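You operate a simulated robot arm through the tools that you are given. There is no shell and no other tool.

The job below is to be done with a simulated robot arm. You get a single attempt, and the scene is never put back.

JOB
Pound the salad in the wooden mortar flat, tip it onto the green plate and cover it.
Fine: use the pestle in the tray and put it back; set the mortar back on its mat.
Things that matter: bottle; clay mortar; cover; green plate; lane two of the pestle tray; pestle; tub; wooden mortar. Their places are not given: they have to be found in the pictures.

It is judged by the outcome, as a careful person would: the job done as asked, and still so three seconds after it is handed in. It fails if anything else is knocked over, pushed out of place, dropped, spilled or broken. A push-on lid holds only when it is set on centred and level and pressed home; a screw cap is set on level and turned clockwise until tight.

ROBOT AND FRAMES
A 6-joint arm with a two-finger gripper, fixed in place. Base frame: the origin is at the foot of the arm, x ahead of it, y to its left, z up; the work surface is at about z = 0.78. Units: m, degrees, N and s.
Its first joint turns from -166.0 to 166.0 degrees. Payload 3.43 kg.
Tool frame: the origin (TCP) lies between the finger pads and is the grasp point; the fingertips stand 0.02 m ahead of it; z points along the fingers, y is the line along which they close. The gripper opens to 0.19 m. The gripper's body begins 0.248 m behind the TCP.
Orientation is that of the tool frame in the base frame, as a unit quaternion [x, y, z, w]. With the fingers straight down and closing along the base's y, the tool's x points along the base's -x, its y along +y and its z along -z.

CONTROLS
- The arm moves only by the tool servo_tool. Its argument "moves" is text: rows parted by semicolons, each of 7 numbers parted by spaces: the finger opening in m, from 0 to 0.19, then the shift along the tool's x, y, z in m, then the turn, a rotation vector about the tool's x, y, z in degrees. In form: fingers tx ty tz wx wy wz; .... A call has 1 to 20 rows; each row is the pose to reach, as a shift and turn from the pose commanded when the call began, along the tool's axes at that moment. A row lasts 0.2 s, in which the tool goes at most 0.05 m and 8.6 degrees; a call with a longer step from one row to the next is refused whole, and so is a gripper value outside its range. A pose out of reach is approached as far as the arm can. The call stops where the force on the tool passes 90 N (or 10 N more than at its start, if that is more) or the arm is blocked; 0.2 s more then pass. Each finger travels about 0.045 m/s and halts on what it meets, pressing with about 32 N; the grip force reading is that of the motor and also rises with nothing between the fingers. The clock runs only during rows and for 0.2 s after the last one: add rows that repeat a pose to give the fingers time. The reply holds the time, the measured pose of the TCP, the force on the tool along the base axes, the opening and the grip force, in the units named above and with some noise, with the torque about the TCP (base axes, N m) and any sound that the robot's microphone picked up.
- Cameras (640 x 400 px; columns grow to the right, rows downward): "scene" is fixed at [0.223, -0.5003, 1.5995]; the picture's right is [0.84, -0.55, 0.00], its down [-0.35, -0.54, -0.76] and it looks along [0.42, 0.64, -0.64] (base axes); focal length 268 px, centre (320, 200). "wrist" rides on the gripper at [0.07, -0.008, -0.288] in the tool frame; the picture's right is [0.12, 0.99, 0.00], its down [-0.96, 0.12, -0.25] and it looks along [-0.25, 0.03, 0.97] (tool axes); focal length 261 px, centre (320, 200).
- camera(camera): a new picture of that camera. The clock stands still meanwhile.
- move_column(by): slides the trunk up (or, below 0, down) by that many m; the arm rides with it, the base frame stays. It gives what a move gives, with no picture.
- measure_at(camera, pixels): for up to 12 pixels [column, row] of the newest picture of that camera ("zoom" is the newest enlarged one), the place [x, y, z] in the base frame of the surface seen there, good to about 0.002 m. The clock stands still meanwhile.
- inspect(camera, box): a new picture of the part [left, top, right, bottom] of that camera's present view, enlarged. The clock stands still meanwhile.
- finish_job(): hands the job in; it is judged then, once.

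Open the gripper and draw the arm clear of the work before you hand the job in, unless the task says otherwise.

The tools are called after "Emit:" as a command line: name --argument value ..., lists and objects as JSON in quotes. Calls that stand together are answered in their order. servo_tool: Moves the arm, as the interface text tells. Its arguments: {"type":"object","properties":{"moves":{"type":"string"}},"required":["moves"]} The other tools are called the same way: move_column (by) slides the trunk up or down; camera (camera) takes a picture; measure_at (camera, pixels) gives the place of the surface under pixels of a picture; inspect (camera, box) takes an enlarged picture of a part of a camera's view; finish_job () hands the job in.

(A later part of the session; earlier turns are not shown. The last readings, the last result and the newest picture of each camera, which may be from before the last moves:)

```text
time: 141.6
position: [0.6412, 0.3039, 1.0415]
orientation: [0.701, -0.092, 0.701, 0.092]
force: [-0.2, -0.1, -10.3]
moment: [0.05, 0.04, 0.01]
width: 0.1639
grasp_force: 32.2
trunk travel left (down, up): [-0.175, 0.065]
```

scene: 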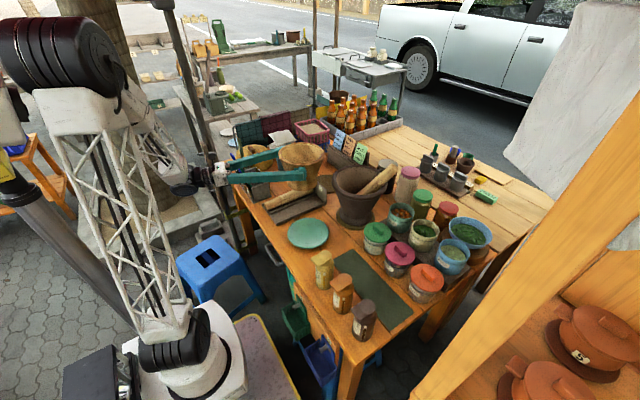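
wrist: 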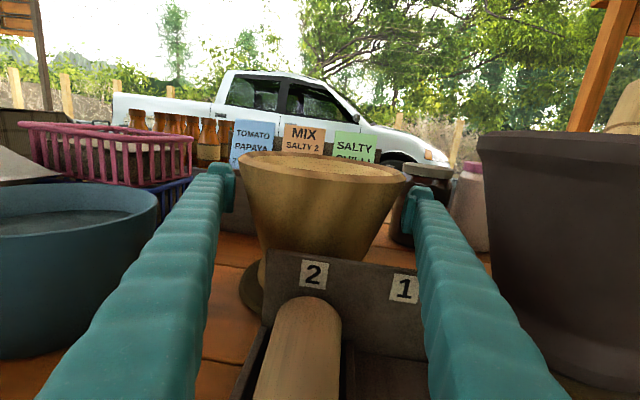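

The mortar is steady (0.164). I'll continue to above the plate at (0.605,0.169), swinging the hand to azimuth −30°.

Emit:
servo_tool --moves "0.10 0 0.010 0 -1 0 0; 0.10 0 0.030 0 -3 0 0; 0.10 -0.003 0.050 0 -5 0 0; 0.10 -0.008 0.070 0 -7.5 0 0; 0.10 -0.015 0.090 0 -10 0 0; 0.10 -0.022 0.110 0 -12 0 0; 0.10 -0.032 0.130 0 -14 0 0; 0.10 -0.04 0.1399 -0.0005 -15 0 0; 0.10 -0.04 0.1399 -0.0005 -15 0 0"

Emit:
camera --camera "scene"

Emit:
camera --camera "wrist"

Emit:
inspect --camera "scene" --box '[200, 130, 380, 270]'

```text
time: 143.6
position: [0.6112, 0.1779, 1.0037]
orientation: [0.684, -0.185, 0.681, 0.184]
force: [-1.8, 0.1, -10.5]
moment: [0.01, 0.05, 0.01]
width: 0.1638
grasp_force: 31.6
out of reach, approached as far as the arm can: row 7, 8, 9
trunk travel left (down, up): [-0.175, 0.065]
```

```text
taken
```

scene: 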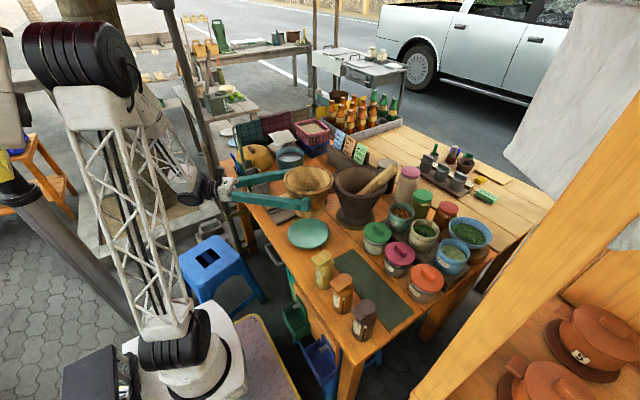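

```text
taken
```

wrist: 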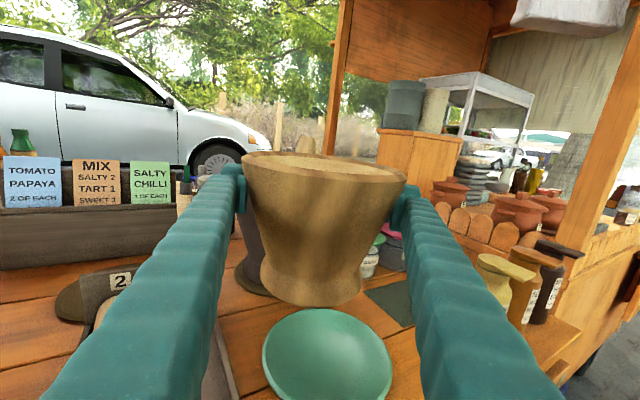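

```text
2.86 times, centred on (290, 200) of scene
```

zoom: 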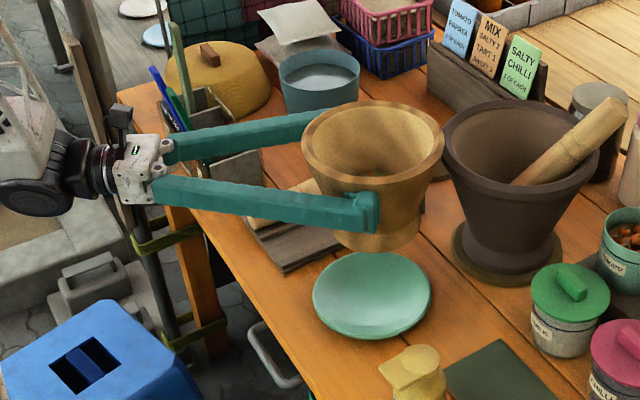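

The hand reached (0.611,0.178,1.004), 1 cm short, since the arm is folded close to its limit. I'll lower the whole trunk instead, which will bring the mortar down without folding the arm; first I'll verify the plate's position from here.

Emit:
measure_at --camera "wrist" --pixels '[[327, 360], [264, 355], [391, 370], [325, 311], [325, 395], [330, 330], [310, 302], [270, 275], [355, 290], [320, 165]]'

Emit:
move_column --by -0.03

```text
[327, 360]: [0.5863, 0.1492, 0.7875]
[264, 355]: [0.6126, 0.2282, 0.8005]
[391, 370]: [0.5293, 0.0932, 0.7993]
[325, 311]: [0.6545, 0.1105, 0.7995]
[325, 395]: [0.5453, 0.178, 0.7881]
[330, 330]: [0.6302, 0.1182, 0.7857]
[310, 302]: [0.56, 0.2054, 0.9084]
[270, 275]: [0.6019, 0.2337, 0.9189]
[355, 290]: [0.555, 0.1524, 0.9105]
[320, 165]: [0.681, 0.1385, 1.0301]
```

```text
time: 144.3
position: [0.6111, 0.1781, 0.9733]
orientation: [0.684, -0.185, 0.681, 0.184]
force: [-0.4, 0.2, -11.5]
moment: [0.02, 0.03, -0.01]
width: 0.1636
grasp_force: 31.8
trunk travel left (down, up): [-0.145, 0.095]
```

The trunk move works smoothly; the plate centre is confirmed near (0.592,0.147). I'll lower another 4 cm.

Emit:
move_column --by -0.04

Emit:
camera --camera "wrist"

Emit:
inspect --camera "scene" --box '[200, 130, 380, 270]'

```text
time: 145.2
position: [0.6103, 0.1777, 0.934]
orientation: [0.684, -0.186, 0.681, 0.184]
force: [-0.1, 0.4, -10.6]
moment: [-0.01, 0.02, -0.01]
width: 0.1637
grasp_force: 32.5
trunk travel left (down, up): [-0.105, 0.135]
```

```text
taken
```

wrist: 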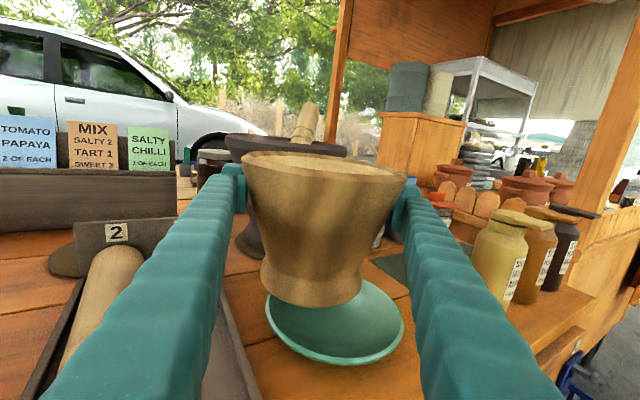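

```text
2.86 times, centred on (290, 200) of scene
```

zoom: 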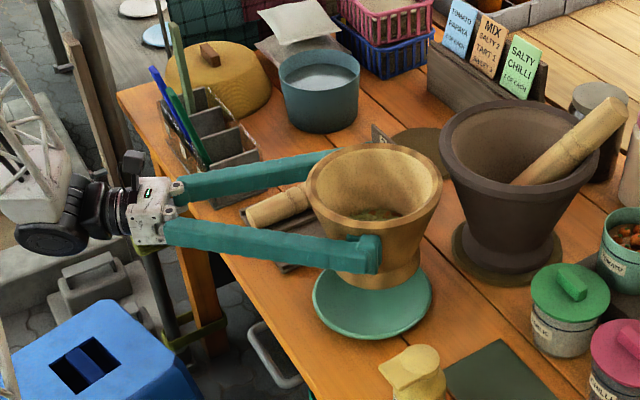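

The mortar is upright just above and behind the plate, steady. I'll start tipping it to the right about the tool's axis, first to 60°.

Emit:
servo_tool --moves "0.10 0 0 0 0 0 3; 0.10 0 0 0 0 0 8; 0.10 0 0 0 0 0 13; 0.10 0 0 0 0 0 18; 0.10 0 0 0 0 0 23; 0.10 0 0 0 0 0 28; 0.10 0 0 0 0 0 33; 0.10 0 0 0 0 0 38; 0.10 0 0 0 0 0 43; 0.10 0 0 0 0 0 48; 0.10 0 0 0 0 0 53; 0.10 0 0 0 0 0 58; 0.10 0 0 0 0 0 60"

Emit:
camera --camera "wrist"

Emit:
inspect --camera "scene" --box '[200, 130, 380, 270]'

```text
time: 148.0
position: [0.6112, 0.178, 0.933]
orientation: [0.499, -0.503, 0.682, -0.182]
force: [1.2, 0.3, -10.5]
moment: [-0.36, 0.28, -0.01]
width: 0.1609
grasp_force: 31.7
trunk travel left (down, up): [-0.105, 0.135]
```

```text
taken
```

wrist: 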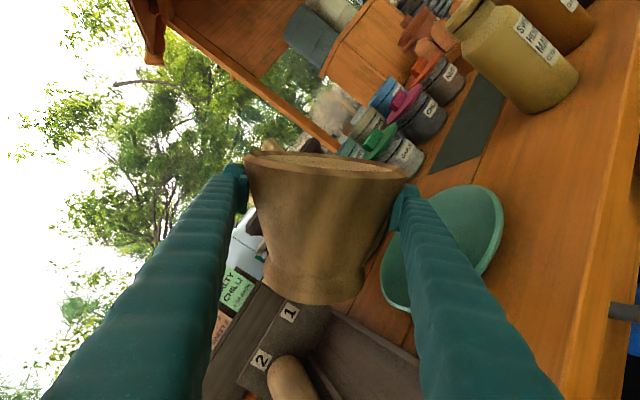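

```text
2.86 times, centred on (290, 200) of scene
```

zoom: 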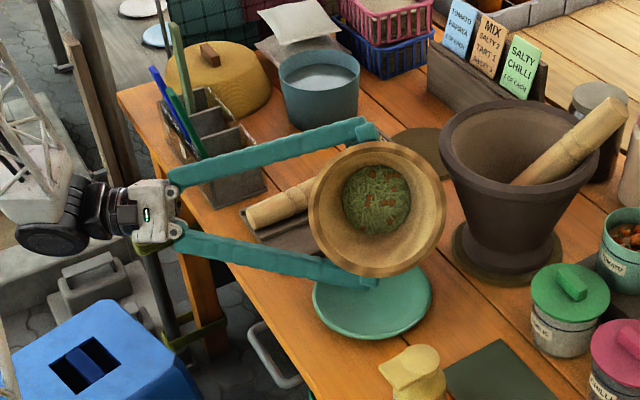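

The mortar is at 60° and the salad is still in the bottom; the width crept to 0.161. I'll tip on to 105°, a little quicker.

Emit:
servo_tool --moves "0.10 0 0 0 0 0 6; 0.10 0 0 0 0 0 13; 0.10 0 0 0 0 0 20; 0.10 0 0 0 0 0 27; 0.10 0 0 0 0 0 34; 0.10 0 0 0 0 0 40; 0.10 0 0 0 0 0 45"

Emit:
camera --camera "wrist"

Emit:
inspect --camera "scene" --box '[200, 130, 380, 270]'

```text
time: 149.6
position: [0.6103, 0.1768, 0.9341]
orientation: [-0.269, 0.656, -0.561, 0.428]
force: [-3.3, 3.4, -20.7]
moment: [1.94, 3.03, 0.41]
width: 0.1287
grasp_force: 24.8
trunk travel left (down, up): [-0.105, 0.135]
```

```text
taken
```

wrist: 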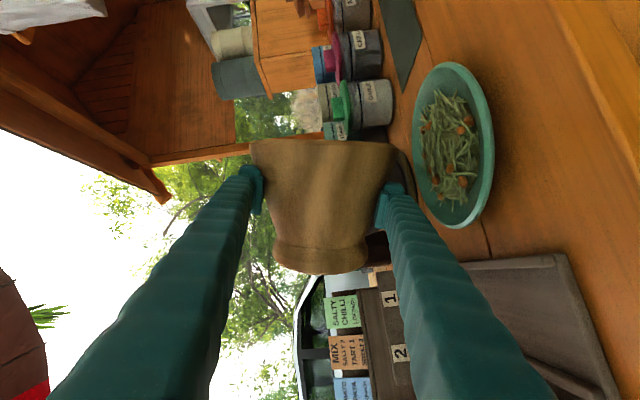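

```text
2.86 times, centred on (290, 200) of scene
```

zoom: 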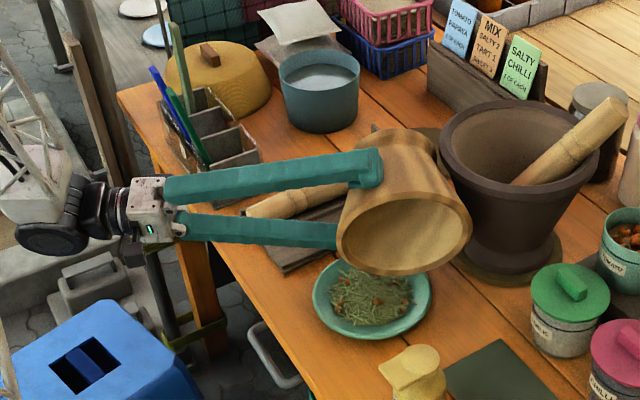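

The salad has dropped onto the plate, but the mortar is sliding in the grip (width 0.129, large moment). The clock stands still, so I'll measure exactly where the mortar is before reacting.

Emit:
measure_at --camera "zoom" --pixels '[[340, 245], [470, 225], [405, 190], [400, 273], [380, 140], [430, 140], [445, 165], [360, 165], [330, 235], [400, 160], [440, 190], [355, 215]]'

Emit:
measure_at --camera "wrist" --pixels '[[252, 145], [394, 150], [320, 143], [320, 200], [320, 250], [320, 270], [280, 262], [365, 262], [275, 210], [375, 215], [260, 190], [385, 205]]'

Emit:
inspect --camera "scene" --box '[280, 160, 350, 250]'

```text
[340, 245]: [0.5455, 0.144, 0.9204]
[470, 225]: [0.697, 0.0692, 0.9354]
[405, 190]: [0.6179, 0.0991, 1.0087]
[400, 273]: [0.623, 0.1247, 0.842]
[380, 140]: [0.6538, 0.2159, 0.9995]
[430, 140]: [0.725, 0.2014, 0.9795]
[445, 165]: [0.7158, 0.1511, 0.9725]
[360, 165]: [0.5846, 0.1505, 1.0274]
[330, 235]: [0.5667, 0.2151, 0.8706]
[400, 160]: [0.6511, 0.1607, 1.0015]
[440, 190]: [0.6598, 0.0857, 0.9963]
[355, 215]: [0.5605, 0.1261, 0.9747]
```

```text
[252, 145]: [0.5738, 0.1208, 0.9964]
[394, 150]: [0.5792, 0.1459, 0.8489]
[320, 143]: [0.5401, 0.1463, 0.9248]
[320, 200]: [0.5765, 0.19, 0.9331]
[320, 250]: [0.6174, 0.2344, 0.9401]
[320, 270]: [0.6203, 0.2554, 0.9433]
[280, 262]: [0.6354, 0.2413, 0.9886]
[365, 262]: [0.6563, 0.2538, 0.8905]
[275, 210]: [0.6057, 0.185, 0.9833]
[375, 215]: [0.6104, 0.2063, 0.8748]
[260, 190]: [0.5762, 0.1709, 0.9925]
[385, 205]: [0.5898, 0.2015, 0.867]
```

```text
4.44 times, centred on (315, 205) of scene
```

zoom: 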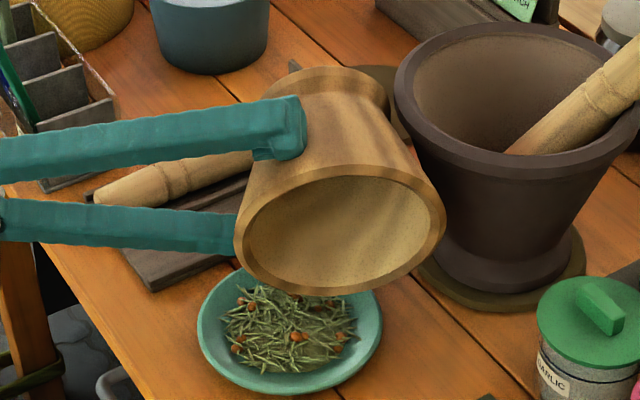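

The rim is now about 4.5 cm ahead of the TCP and 5.5 cm out along its axis, so the grip is failing, and the foot is close to the clay mortar. I'll recover in one motion: swing the fingers upward and slightly back so the mortar settles toward the palm, while rolling it back upright.

Emit:
servo_tool --moves "0.10 -0.0108 -0.0404 -0.012 5.87 -1.25 -6.0; 0.10 -0.0215 -0.0804 -0.028 11.9 -1.9 -12.0; 0.10 -0.0320 -0.1194 -0.043 18.0 -1.9 -17.9; 0.10 -0.0354 -0.1321 -0.050 20.15 -0.71 -25.7; 0.10 -0.0354 -0.1321 -0.050 20.3 0.70 -33.7; 0.10 -0.0354 -0.1321 -0.050 20.3 2.13 -41.5; 0.10 -0.0354 -0.1321 -0.050 20.3 3.59 -49.5; 0.10 -0.0354 -0.1321 -0.050 20.3 5.05 -57.4; 0.10 -0.0354 -0.1321 -0.050 20.1 6.5 -65.3; 0.10 -0.0354 -0.1321 -0.050 19.9 8.0 -73.2; 0.10 -0.0354 -0.1321 -0.050 19.6 9.6 -81.1; 0.10 -0.0354 -0.1321 -0.050 19.2 11.1 -89.0; 0.10 -0.0354 -0.1321 -0.050 18.8 12.7 -96.9; 0.10 -0.0354 -0.1321 -0.050 18.3 14.0 -103.8"

Emit:
camera --camera "scene"

Emit:
camera --camera "wrist"

```text
time: 152.6
position: [0.5675, 0.2028, 1.0714]
orientation: [0.556, -0.15, 0.789, 0.214]
force: [-0.1, -0.7, -0.5]
moment: [-0.02, 0.01, -0.02]
width: 0.1001
grasp_force: 0.0
trunk travel left (down, up): [-0.105, 0.135]
```

```text
taken
```

scene: 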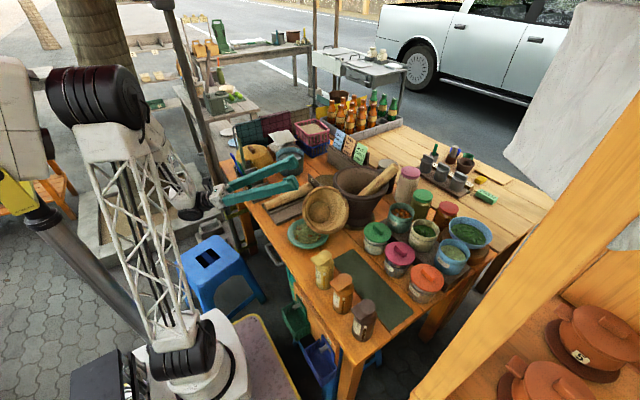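

```text
taken
```

wrist: 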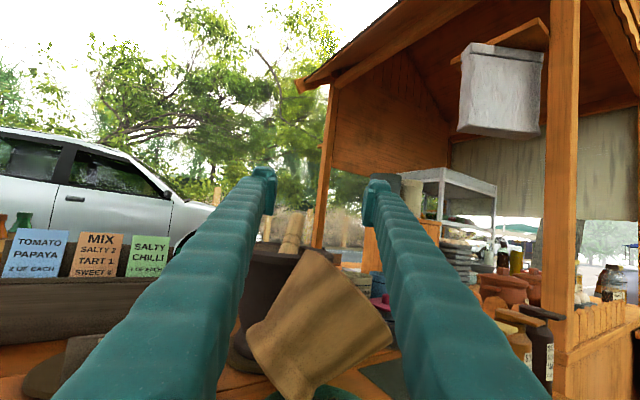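

The mortar slipped out of the fingers and is now lying by the plate. I'll look closely at the state of the mortar, the salad, the plate and the neighbours.

Emit:
inspect --camera "scene" --box '[260, 150, 420, 260]'

Emit:
inspect --camera "scene" --box '[280, 180, 360, 250]'

Emit:
measure_at --camera "zoom" --pixels '[[190, 225], [540, 180], [370, 60], [340, 385], [330, 240], [360, 200], [480, 110], [530, 260], [560, 230], [160, 370], [230, 380], [80, 320]]'

```text
3.64 times, centred on (340, 205) of scene
```

zoom: 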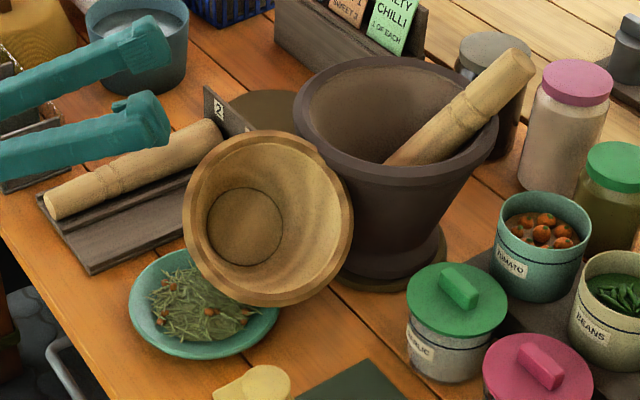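

```text
5.71 times, centred on (320, 215) of scene
```

zoom: 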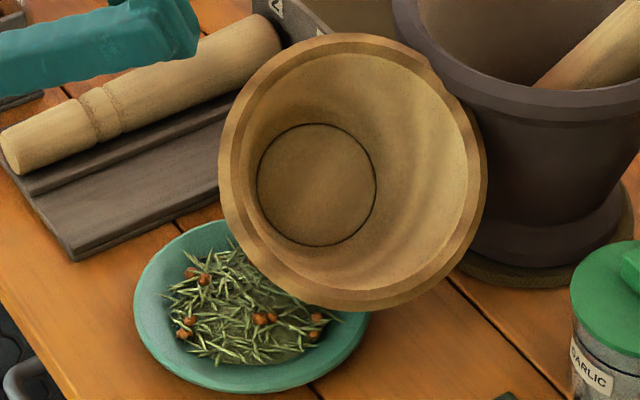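

```text
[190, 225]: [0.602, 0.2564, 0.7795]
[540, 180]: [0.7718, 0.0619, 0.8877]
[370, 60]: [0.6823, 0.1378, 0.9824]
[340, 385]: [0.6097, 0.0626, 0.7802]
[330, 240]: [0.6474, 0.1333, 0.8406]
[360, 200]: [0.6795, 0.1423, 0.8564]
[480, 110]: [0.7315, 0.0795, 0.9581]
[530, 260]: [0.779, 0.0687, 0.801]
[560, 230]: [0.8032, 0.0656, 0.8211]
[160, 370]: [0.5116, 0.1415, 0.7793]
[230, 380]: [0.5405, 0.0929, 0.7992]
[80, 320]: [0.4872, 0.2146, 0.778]
```

The salad is all on the plate, and the plate and clay mortar appear unmoved; the mortar leans against the clay mortar, opening toward the camera. I'll measure its rim and inner floor to get its pose.

Emit:
measure_at --camera "zoom" --pixels '[[222, 180], [484, 190], [350, 37], [360, 305], [265, 85], [440, 85], [260, 260], [450, 265], [315, 185], [270, 185], [365, 190], [318, 240]]'

Emit:
measure_at --camera "zoom" --pixels '[[245, 290], [330, 310], [190, 300], [260, 330], [280, 290], [230, 260], [320, 330], [150, 330], [250, 385], [340, 360], [205, 340], [300, 350]]'

Emit:
camera --camera "wrist"

```text
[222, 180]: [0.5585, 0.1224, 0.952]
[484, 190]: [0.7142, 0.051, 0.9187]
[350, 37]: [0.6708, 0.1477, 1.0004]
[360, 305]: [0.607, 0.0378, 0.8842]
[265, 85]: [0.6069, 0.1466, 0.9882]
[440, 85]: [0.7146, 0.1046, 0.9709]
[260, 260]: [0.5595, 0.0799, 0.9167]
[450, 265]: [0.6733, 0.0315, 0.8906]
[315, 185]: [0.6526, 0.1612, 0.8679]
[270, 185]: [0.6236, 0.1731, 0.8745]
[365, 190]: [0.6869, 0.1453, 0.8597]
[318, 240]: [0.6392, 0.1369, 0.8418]
```

```text
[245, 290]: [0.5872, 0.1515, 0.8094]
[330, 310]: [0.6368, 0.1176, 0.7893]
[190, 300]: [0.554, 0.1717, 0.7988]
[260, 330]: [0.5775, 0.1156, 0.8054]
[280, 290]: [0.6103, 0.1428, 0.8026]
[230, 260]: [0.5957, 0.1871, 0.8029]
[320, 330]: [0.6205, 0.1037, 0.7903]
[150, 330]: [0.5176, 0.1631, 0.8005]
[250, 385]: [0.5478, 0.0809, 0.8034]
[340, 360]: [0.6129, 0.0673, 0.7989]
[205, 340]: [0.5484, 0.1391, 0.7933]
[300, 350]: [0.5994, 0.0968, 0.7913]
```

```text
taken
```

wrist: 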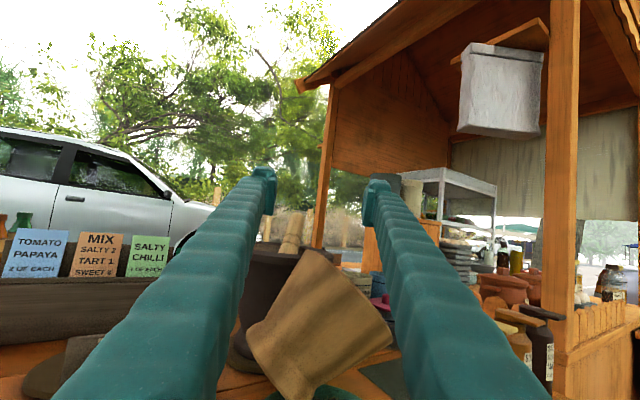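

The mortar leans at about 45° with its foot edge on the plate's far side, its opening up toward −y, and it rests against the clay mortar; nothing else moved. I'll first level and raise the empty hand to get a clear view and room.

Emit:
servo_tool --moves "0.10 0.030 0 0.005 0 0 0; 0.11 0.060 0 0.012 0 -4 0; 0.12 0.085 0 0.020 0 -10 0; 0.13 0.10 0 0.028 0 -16 0; 0.14 0.10 0 0.034 0 -19.7 0; 0.14 0.10 0 0.034 0 -19.7 0"

Emit:
camera --camera "wrist"

Emit:
camera --camera "scene"

```text
time: 154.0
position: [0.5654, 0.2033, 1.1775]
orientation: [0.683, -0.185, 0.682, 0.184]
force: [-0.9, -0.4, 0.3]
moment: [0.0, -0.01, -0.01]
width: 0.1403
grasp_force: 0.1
trunk travel left (down, up): [-0.105, 0.135]
```

```text
taken
```

wrist: 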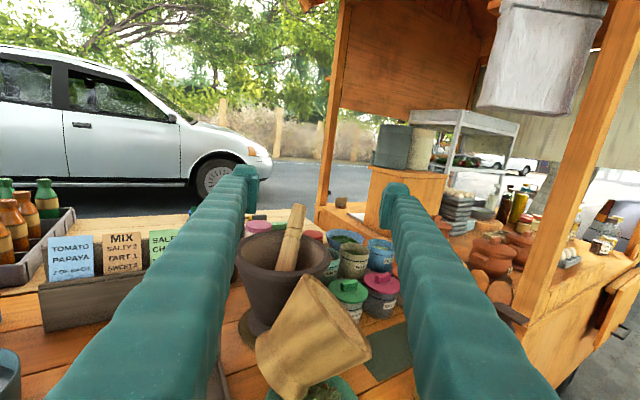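

```text
taken
```

scene: 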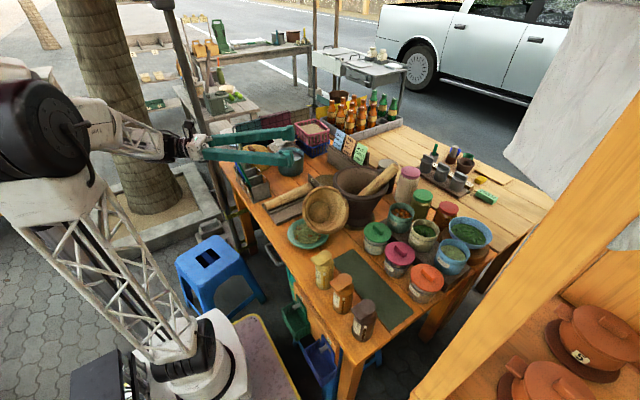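

I'll enlarge the lying mortar in both cameras and measure its foot, sides and contacts.

Emit:
inspect --camera "wrist" --box '[220, 220, 400, 400]'

Emit:
measure_at --camera "zoom" --pixels '[[140, 290], [300, 140], [510, 310], [260, 385], [240, 250], [330, 230], [380, 300], [300, 320], [190, 330], [400, 370], [460, 260], [200, 270]]'

Emit:
inspect --camera "scene" --box '[280, 170, 370, 250]'

```text
2.22 times, centred on (310, 310) of wrist
```

zoom: 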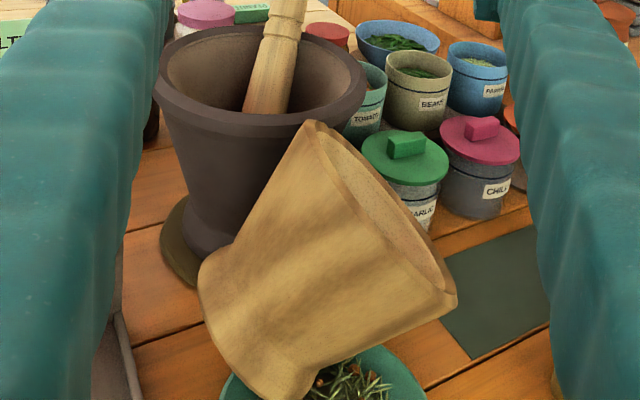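

```text
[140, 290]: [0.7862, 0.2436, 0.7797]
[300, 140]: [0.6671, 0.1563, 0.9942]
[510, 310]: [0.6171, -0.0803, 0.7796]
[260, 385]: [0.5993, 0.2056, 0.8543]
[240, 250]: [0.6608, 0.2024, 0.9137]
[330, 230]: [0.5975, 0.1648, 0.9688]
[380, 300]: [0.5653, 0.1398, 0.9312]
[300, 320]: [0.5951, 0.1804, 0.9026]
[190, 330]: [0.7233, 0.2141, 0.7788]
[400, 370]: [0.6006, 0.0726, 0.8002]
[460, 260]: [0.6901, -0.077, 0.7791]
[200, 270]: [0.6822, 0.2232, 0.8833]
```

```text
5.00 times, centred on (325, 210) of scene
```

zoom: 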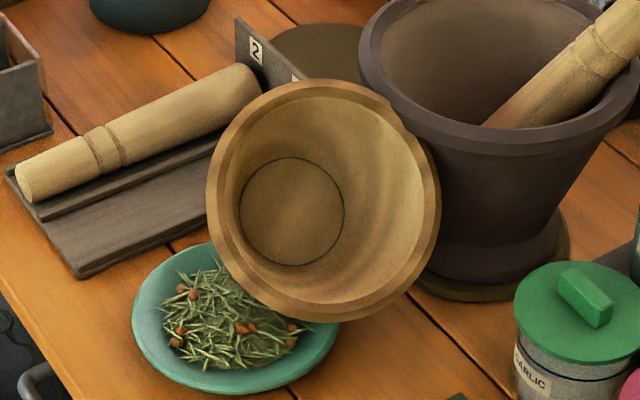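

The mortar rests on its foot edge inside the plate's far rim and against the clay mortar's rim. I'll grasp it from the robot side with the hand rolled about 43° to match its tilt; first the trunk goes fully down to give the arm reach.

Emit:
move_column --by -0.1

```text
time: 155.3
position: [0.5664, 0.2022, 1.0768]
orientation: [0.682, -0.185, 0.683, 0.184]
force: [-1.3, -0.2, -0.4]
moment: [-0.02, -0.01, 0.0]
width: 0.1401
grasp_force: 0.1
trunk travel left (down, up): [-0.005, 0.235]
```

The hand is at z 1.077 with the trunk near its lowest. I'll draw back to a pre-grasp point, open fully and roll 43.5°, still above the mortar's level.

Emit:
servo_tool --moves "0.15 -0.005 0.004 -0.008 0 0 5; 0.16 -0.012 0.009 -0.016 0 0 11; 0.17 -0.020 0.015 -0.024 0 0 17; 0.18 -0.028 0.021 -0.032 0 0 23; 0.19 -0.036 0.027 -0.040 0 0 29; 0.19 -0.045 0.033 -0.046 0 0 35; 0.19 -0.057 0.0372 -0.049 0 0 43.5; 0.19 -0.057 0.0372 -0.049 0 0 43.5"

Emit:
camera --camera "wrist"

```text
time: 157.1
position: [0.5066, 0.1903, 1.0212]
orientation: [0.562, -0.428, 0.703, -0.079]
force: [0.1, -0.1, -0.1]
moment: [-0.02, 0.02, 0.0]
width: 0.1903
grasp_force: 0.0
trunk travel left (down, up): [-0.005, 0.235]
```

```text
taken
```

wrist: 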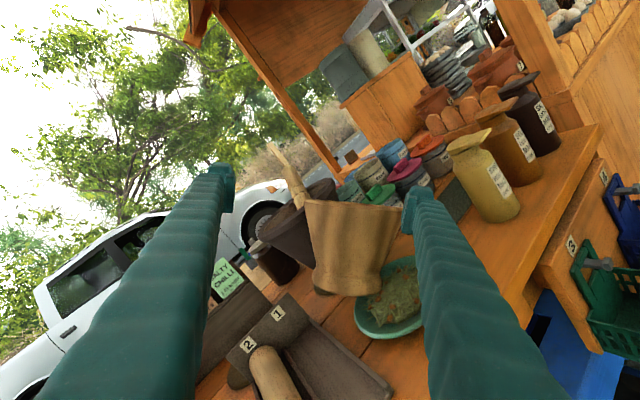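

The roll matches: in the wrist view the mortar stands straight up between the fingers. I'll measure it again from here to refine the grasp point.

Emit:
inspect --camera "wrist" --box '[280, 170, 440, 330]'

Emit:
measure_at --camera "zoom" --pixels '[[195, 80], [425, 95], [310, 100], [210, 120], [410, 130], [225, 200], [390, 210], [310, 150], [310, 220], [230, 270], [360, 290], [300, 300]]'

```text
2.50 times, centred on (360, 250) of wrist
```

zoom: 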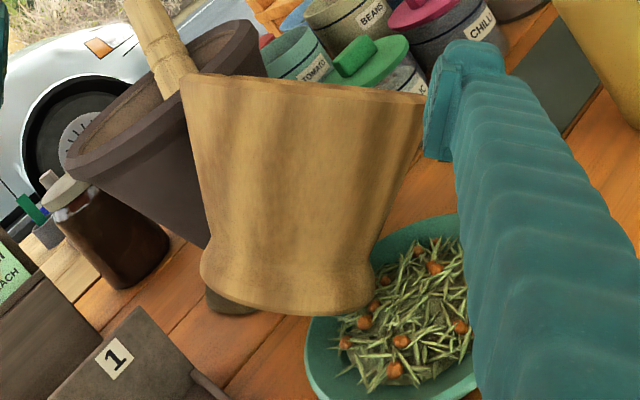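

```text
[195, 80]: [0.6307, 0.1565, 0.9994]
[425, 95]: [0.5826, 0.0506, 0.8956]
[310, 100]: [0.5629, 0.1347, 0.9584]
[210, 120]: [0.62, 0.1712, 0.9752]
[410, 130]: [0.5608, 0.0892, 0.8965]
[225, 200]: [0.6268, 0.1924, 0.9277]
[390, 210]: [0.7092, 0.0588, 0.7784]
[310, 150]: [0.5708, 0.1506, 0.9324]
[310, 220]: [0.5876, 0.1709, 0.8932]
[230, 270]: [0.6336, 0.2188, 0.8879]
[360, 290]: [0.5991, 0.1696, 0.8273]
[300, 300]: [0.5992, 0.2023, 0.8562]
```

The mortar's axis fits: rim centre (0.638,0.090,0.940), direction (−0.16,−0.67,0.72). I'll go down to the pre-grasp point 16 cm short of the grasp point (0.644,0.115,0.914).

Emit:
servo_tool --moves "0.19 -0.02 0.018 -0.001 0 0 0; 0.19 -0.04 0.036 -0.002 0 0 0; 0.19 -0.06 0.054 -0.003 0 0 0; 0.19 -0.0792 0.0719 -0.0038 0 0 0; 0.19 -0.0792 0.0719 -0.0038 0 0 0"

Emit:
camera --camera "wrist"

Emit:
inspect --camera "scene" --box '[220, 150, 380, 260]'

```text
time: 158.3
position: [0.5029, 0.2018, 0.9117]
orientation: [0.565, -0.426, 0.702, -0.081]
force: [0.7, -0.4, 0.5]
moment: [0.0, 0.01, 0.02]
width: 0.1899
grasp_force: 0.0
trunk travel left (down, up): [-0.005, 0.235]
```

```text
taken
```

wrist: 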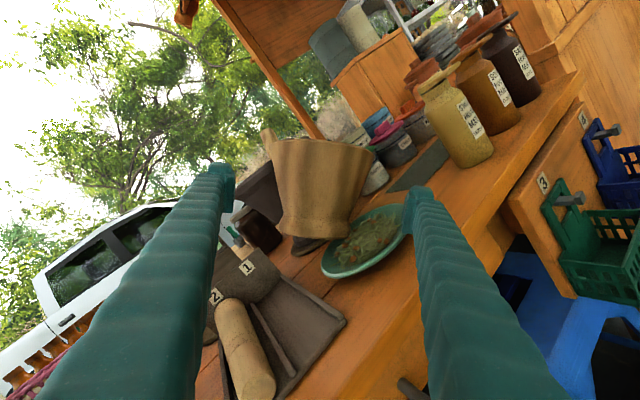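

```text
3.64 times, centred on (300, 205) of scene
```

zoom: 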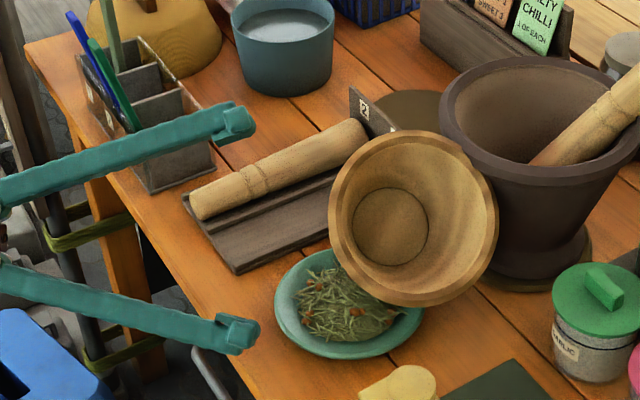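

The hand is at pre-grasp; the upper and lower fingers will straddle the mortar. I'll advance 10 cm along the tool axis first and check clearances.

Emit:
servo_tool --moves "0.19 0.001 0 0.025 0 0 0; 0.19 0.002 0 0.05 0 0 0; 0.19 0.003 0.001 0.075 0 0 0; 0.19 0.004 0.001 0.10 0 0 0; 0.19 0.004 0.001 0.10 0 0 0"

Emit:
camera --camera "wrist"

Emit:
inspect --camera "scene" --box '[240, 160, 370, 260]'

```text
time: 159.5
position: [0.5867, 0.146, 0.9145]
orientation: [0.565, -0.425, 0.702, -0.08]
force: [0.0, 0.8, 0.2]
moment: [-0.01, 0.01, 0.01]
width: 0.1899
grasp_force: 0.3
trunk travel left (down, up): [-0.005, 0.235]
```

```text
taken
```

wrist: 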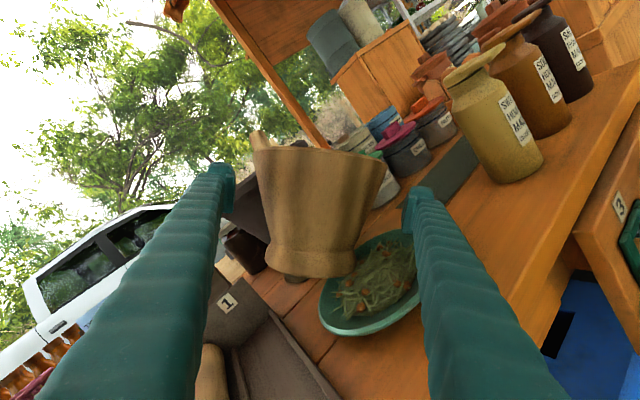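

```text
4.00 times, centred on (305, 210) of scene
```

zoom: 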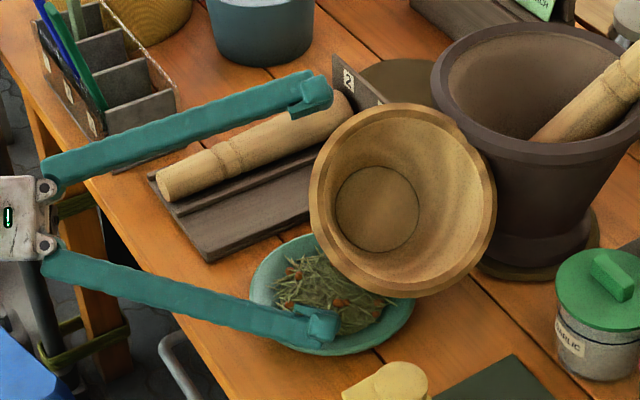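

Both fingers straddle the rim evenly in the wrist view (rim from column 252 to 387, fingers at 235 and 403). I'll advance the remaining 6.5 cm.

Emit:
servo_tool --moves "0.19 0 0 0.02 0 0 0; 0.19 -0.001 -0.001 0.04 0 0 0; 0.19 -0.001 -0.001 0.055 0 0 0; 0.19 -0.001 -0.001 0.065 0 0 0; 0.19 -0.001 -0.001 0.065 0 0 0"

Emit:
camera --camera "wrist"

Emit:
inspect --camera "scene" --box '[260, 160, 370, 250]'

```text
time: 160.7
position: [0.6432, 0.114, 0.9111]
orientation: [0.565, -0.424, 0.703, -0.082]
force: [-0.4, -1.0, -0.1]
moment: [-0.02, 0.02, 0.02]
width: 0.1899
grasp_force: 0.1
trunk travel left (down, up): [-0.005, 0.235]
```

```text
taken
```

wrist: 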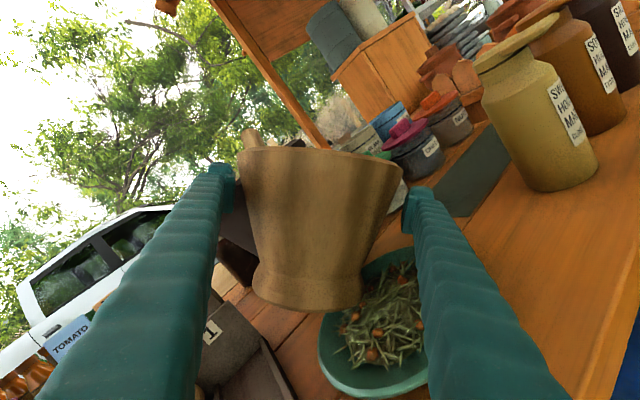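

```text
4.44 times, centred on (315, 205) of scene
```

zoom: 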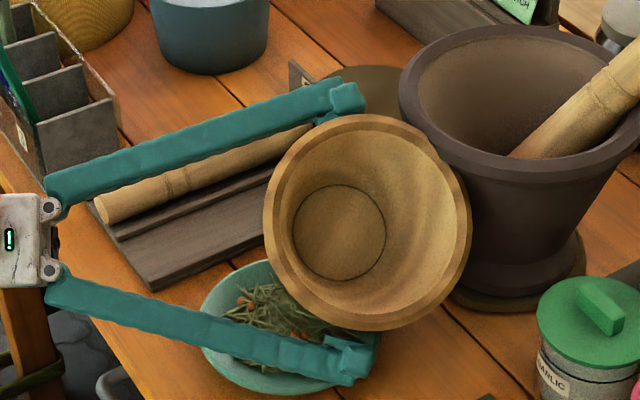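

The wrist view matches the earlier well-centred grip (rim columns 238–404). I'll close on the mortar and hold.

Emit:
servo_tool --moves "0.18 0 0 0 0 0 0; 0.17 0 0 0 0 0 0; 0.16 0 0 0 0 0 0; 0.15 0 0 0 0 0 0; 0.12 0 0 0 0 0 0; 0.10 0 0 0 0 0 0; 0.10 0 0 0 0 0 0; 0.10 0 0 0 0 0 0"

Emit:
camera --camera "wrist"

Emit:
inspect --camera "scene" --box '[260, 160, 370, 250]'

```text
time: 162.5
position: [0.6429, 0.115, 0.9112]
orientation: [0.565, -0.426, 0.702, -0.081]
force: [-0.2, -0.7, 1.7]
moment: [-0.03, -0.02, -0.02]
width: 0.1598
grasp_force: 31.7
trunk travel left (down, up): [-0.005, 0.235]
```

```text
taken
```

wrist: 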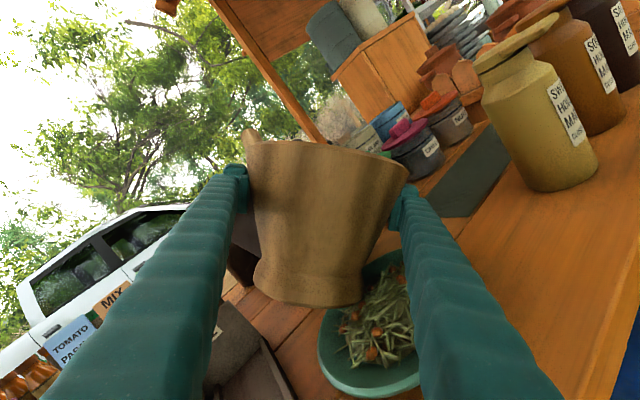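

```text
4.44 times, centred on (315, 205) of scene
```

zoom: 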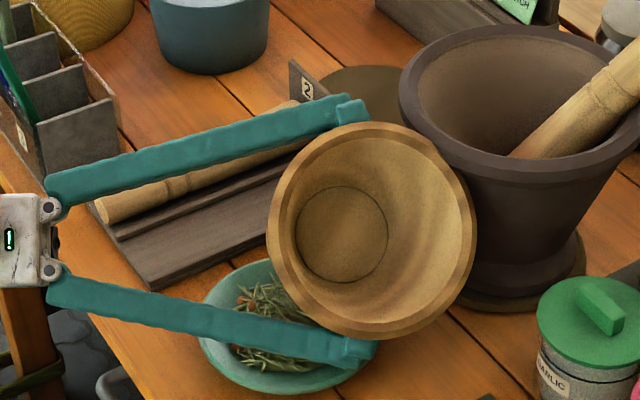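

The grip is firm at width 0.160. I'll lift gently by 1.5 cm with a slight retreat from the clay mortar and check the load.

Emit:
servo_tool --moves "0.10 0.0022 -0.0021 -0.001 0 0 0; 0.10 0.0044 -0.0041 -0.002 0 0 0; 0.10 0.0073 -0.0069 -0.004 0 0 0; 0.10 0.0109 -0.0103 -0.006 0 0 0; 0.10 0.0109 -0.0103 -0.006 0 0 0"

Emit:
camera --camera "wrist"

Emit:
inspect --camera "scene" --box '[260, 160, 370, 250]'

```text
time: 163.7
position: [0.6376, 0.1181, 0.9276]
orientation: [0.565, -0.424, 0.702, -0.082]
force: [1.1, 0.1, -12.0]
moment: [-0.36, 0.07, 0.0]
width: 0.1598
grasp_force: 32.3
trunk travel left (down, up): [-0.005, 0.235]
```

```text
taken
```

wrist: 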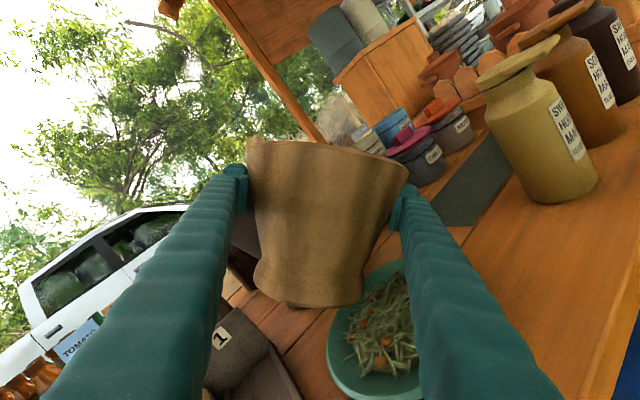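

```text
4.44 times, centred on (315, 205) of scene
```

zoom: 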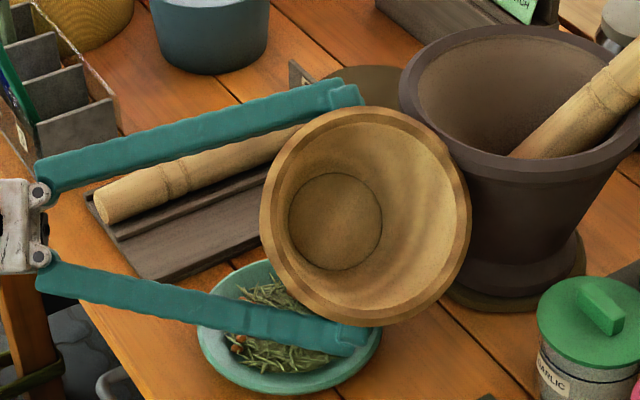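

The mortar is lifted and held steadily (width 0.160). I'll raise it a further 4–5 cm while drawing it back from the clay mortar.

Emit:
servo_tool --moves "0.10 0.0058 -0.0055 -0.004 0 0 0; 0.10 0.0116 -0.0110 -0.009 0 0 0; 0.10 0.0174 -0.0166 -0.016 0 0 0; 0.10 0.0246 -0.0235 -0.024 0 0 0; 0.10 0.0326 -0.0310 -0.030 0 0 0; 0.10 0.0326 -0.0310 -0.030 0 0 0"

Emit:
inspect --camera "scene" --box '[260, 150, 380, 250]'

```text
time: 165.1
position: [0.6134, 0.1318, 0.9736]
orientation: [0.565, -0.424, 0.703, -0.081]
force: [-0.2, 0.2, -10.6]
moment: [-0.35, 0.04, 0.01]
width: 0.1598
grasp_force: 32.2
trunk travel left (down, up): [-0.005, 0.235]
```

```text
4.00 times, centred on (320, 200) of scene
```

zoom: 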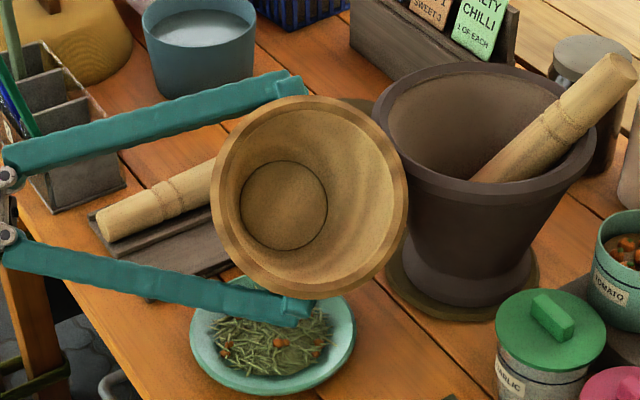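

The mortar is free of the plate and clay mortar, and it is empty. I'll raise the trunk 10 cm for clearance, then roll the mortar upright.

Emit:
move_column --by 0.1

Emit:
servo_tool --moves "0.10 0 0 0 0 0 -3; 0.10 0 0 0 0 0 -8; 0.10 0 0 0 0 0 -13; 0.10 0 0 0 0 0 -18; 0.10 0 0 0 0 0 -23; 0.10 0 0 0 0 0 -28; 0.10 0 0 0 0 0 -33; 0.10 0 0 0 0 0 -38; 0.10 0 0 0 0 0 -43.5; 0.10 0 0 0 0 0 -43.5"

Emit:
camera --camera "wrist"

Emit:
inspect --camera "scene" --box '[220, 120, 380, 250]'

```text
time: 166.4
position: [0.613, 0.1327, 1.0734]
orientation: [0.565, -0.424, 0.703, -0.082]
force: [0.5, 0.1, -11.7]
moment: [-0.39, 0.08, 0.0]
width: 0.1598
grasp_force: 31.8
trunk travel left (down, up): [-0.105, 0.135]
```

```text
time: 168.6
position: [0.6135, 0.1309, 1.0748]
orientation: [0.682, -0.186, 0.682, 0.186]
force: [-0.1, 0.5, -10.9]
moment: [-0.06, -0.09, -0.01]
width: 0.1594
grasp_force: 32.3
trunk travel left (down, up): [-0.105, 0.135]
```

```text
taken
```

wrist: 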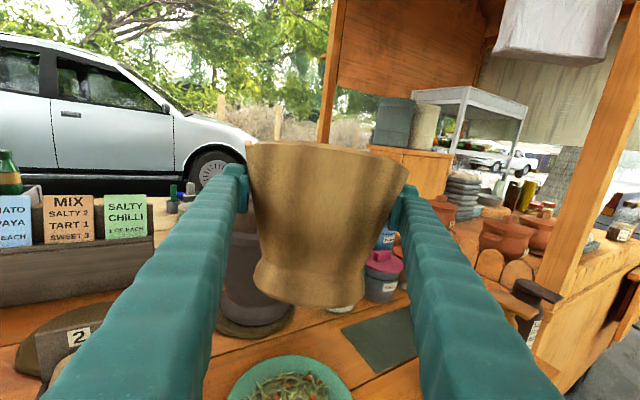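

```text
3.08 times, centred on (300, 185) of scene
```

zoom: 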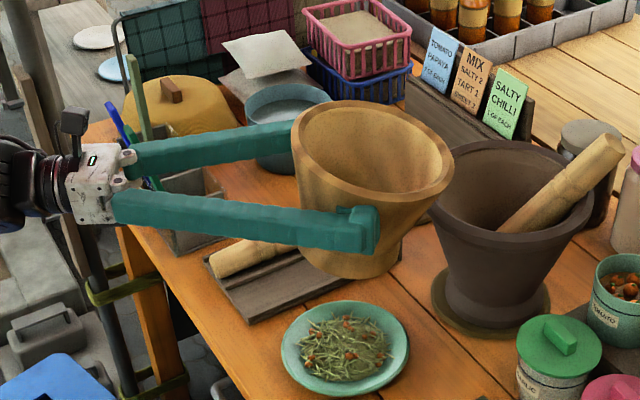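

The mortar hangs upright in roll but looks pitched forward a little. I'll measure its rim and foot to know the pitch before setting it down.

Emit:
measure_at --camera "zoom" --pixels '[[298, 135], [450, 195], [370, 102], [375, 208], [320, 108], [430, 130], [310, 170], [420, 208], [345, 278], [305, 255], [390, 265], [365, 276]]'

Emit:
measure_at --camera "wrist" --pixels '[[325, 160], [325, 180], [320, 250], [315, 295], [310, 303], [275, 290], [350, 297], [250, 150], [405, 170], [290, 145], [370, 152], [330, 148]]'

```text
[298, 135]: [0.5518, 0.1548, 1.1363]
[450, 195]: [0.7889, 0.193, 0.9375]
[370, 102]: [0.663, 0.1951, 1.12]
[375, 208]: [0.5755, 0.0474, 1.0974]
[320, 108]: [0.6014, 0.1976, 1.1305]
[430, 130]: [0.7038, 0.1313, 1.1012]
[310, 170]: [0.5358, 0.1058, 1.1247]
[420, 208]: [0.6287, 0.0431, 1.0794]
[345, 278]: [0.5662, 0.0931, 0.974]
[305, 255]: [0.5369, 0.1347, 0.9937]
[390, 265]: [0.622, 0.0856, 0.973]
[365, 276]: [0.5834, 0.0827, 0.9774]
```

```text
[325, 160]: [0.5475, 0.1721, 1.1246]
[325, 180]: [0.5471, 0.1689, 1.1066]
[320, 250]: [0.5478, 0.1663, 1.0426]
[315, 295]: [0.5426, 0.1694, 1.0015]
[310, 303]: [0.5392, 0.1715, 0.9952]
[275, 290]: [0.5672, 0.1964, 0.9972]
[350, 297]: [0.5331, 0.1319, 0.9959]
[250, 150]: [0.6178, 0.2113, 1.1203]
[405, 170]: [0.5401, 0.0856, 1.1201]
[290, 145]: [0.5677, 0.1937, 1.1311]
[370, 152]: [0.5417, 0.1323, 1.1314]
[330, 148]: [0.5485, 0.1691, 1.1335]
```

The mortar leans about 17° forward and 9° to the right in the grip. I'll take out the sideways lean with a −9° roll while carrying it back toward (0.64,0.30).

Emit:
servo_tool --moves "0.10 0 -0.010 -0.004 0.5 0 -2; 0.10 0 -0.028 -0.011 2 0 -4; 0.10 0 -0.048 -0.019 4 0 -6; 0.10 0 -0.070 -0.027 6 0 -8; 0.10 0 -0.092 -0.035 8.5 0 -9; 0.10 0 -0.114 -0.044 11 0 -9; 0.10 0 -0.135 -0.052 13 0 -9; 0.10 0 -0.152 -0.058 14.5 0 -9; 0.10 0 -0.1597 -0.0615 15 0 -9; 0.10 0 -0.1597 -0.0615 15 0 -9"

Emit:
camera --camera "wrist"

Emit:
inspect --camera "scene" --box '[200, 100, 380, 250]'

```text
time: 170.8
position: [0.6402, 0.3022, 1.0745]
orientation: [0.713, -0.04, 0.684, 0.147]
force: [-0.6, 0.0, -10.8]
moment: [0.04, -0.16, -0.03]
width: 0.1595
grasp_force: 32.0
trunk travel left (down, up): [-0.105, 0.135]
```

```text
taken
```

wrist: 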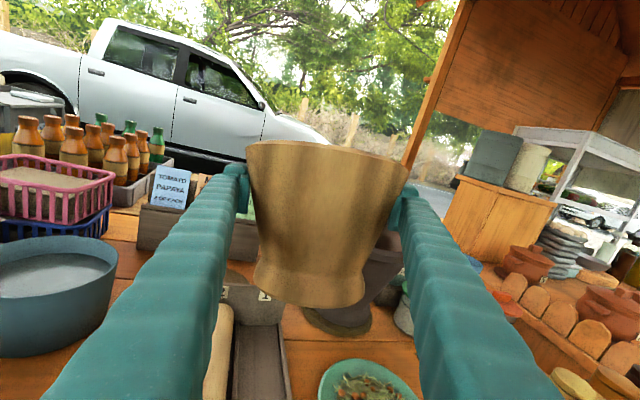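

```text
2.67 times, centred on (290, 175) of scene
```

zoom: 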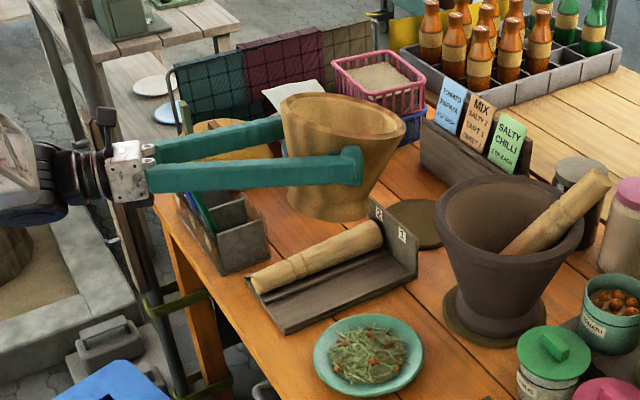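

I'll re-measure the rim here to see the remaining lean.

Emit:
inspect --camera "scene" --box '[265, 125, 345, 185]'

```text
6.67 times, centred on (305, 155) of scene
```

zoom: 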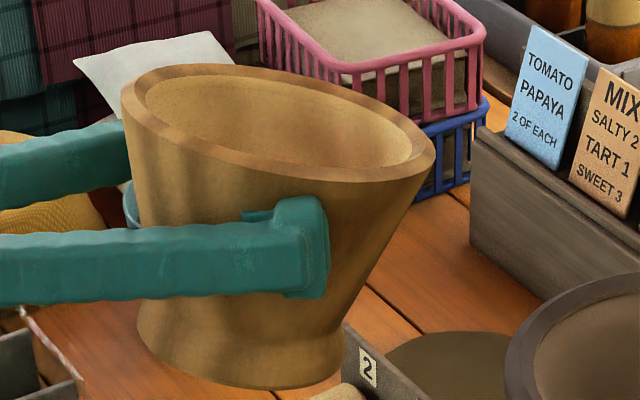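

Emit:
measure_at --camera "zoom" --pixels '[[125, 95], [430, 155], [210, 68], [320, 78], [400, 115], [180, 140], [260, 168], [340, 178], [400, 175], [240, 388], [170, 360], [320, 375]]'

```text
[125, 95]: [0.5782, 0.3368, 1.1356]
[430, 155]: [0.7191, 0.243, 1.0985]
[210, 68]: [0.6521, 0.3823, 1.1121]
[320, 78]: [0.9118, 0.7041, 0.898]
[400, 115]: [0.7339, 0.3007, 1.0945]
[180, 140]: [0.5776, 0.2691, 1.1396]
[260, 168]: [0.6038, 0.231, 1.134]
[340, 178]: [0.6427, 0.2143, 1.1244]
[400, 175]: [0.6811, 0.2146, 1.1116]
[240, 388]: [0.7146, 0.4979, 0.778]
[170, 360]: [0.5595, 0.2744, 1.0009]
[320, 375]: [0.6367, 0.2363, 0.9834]
```

The lean is now about 14° forward and 7° left, so I'll undo most of that roll. Before going over the mat I'll measure the card holder behind it, since the leaning rim reaches further forward.

Emit:
inspect --camera "scene" --box '[300, 125, 400, 200]'

Emit:
measure_at --camera "zoom" --pixels '[[155, 115], [160, 180], [300, 220], [370, 225], [225, 70], [300, 100], [365, 150], [180, 130], [330, 205], [210, 100], [290, 150], [350, 180]]'

```text
5.33 times, centred on (350, 162) of scene
```

zoom: 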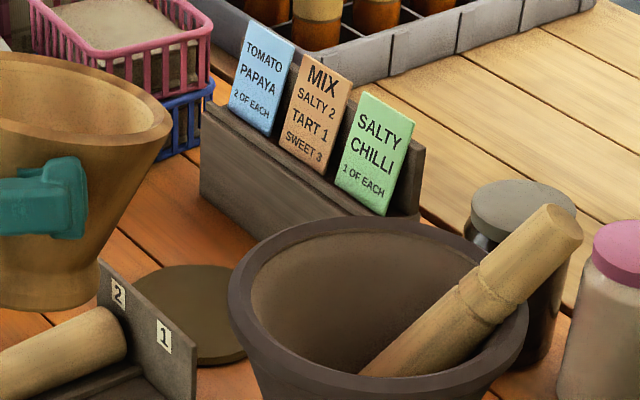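

```text
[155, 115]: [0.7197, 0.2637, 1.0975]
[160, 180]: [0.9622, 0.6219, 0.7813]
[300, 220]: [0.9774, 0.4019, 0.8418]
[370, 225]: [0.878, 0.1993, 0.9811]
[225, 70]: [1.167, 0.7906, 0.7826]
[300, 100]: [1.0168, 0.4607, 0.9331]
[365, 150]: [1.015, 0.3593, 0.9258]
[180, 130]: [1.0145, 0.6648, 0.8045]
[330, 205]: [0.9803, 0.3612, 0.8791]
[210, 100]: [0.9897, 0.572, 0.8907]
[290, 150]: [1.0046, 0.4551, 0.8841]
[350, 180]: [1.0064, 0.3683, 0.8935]
```

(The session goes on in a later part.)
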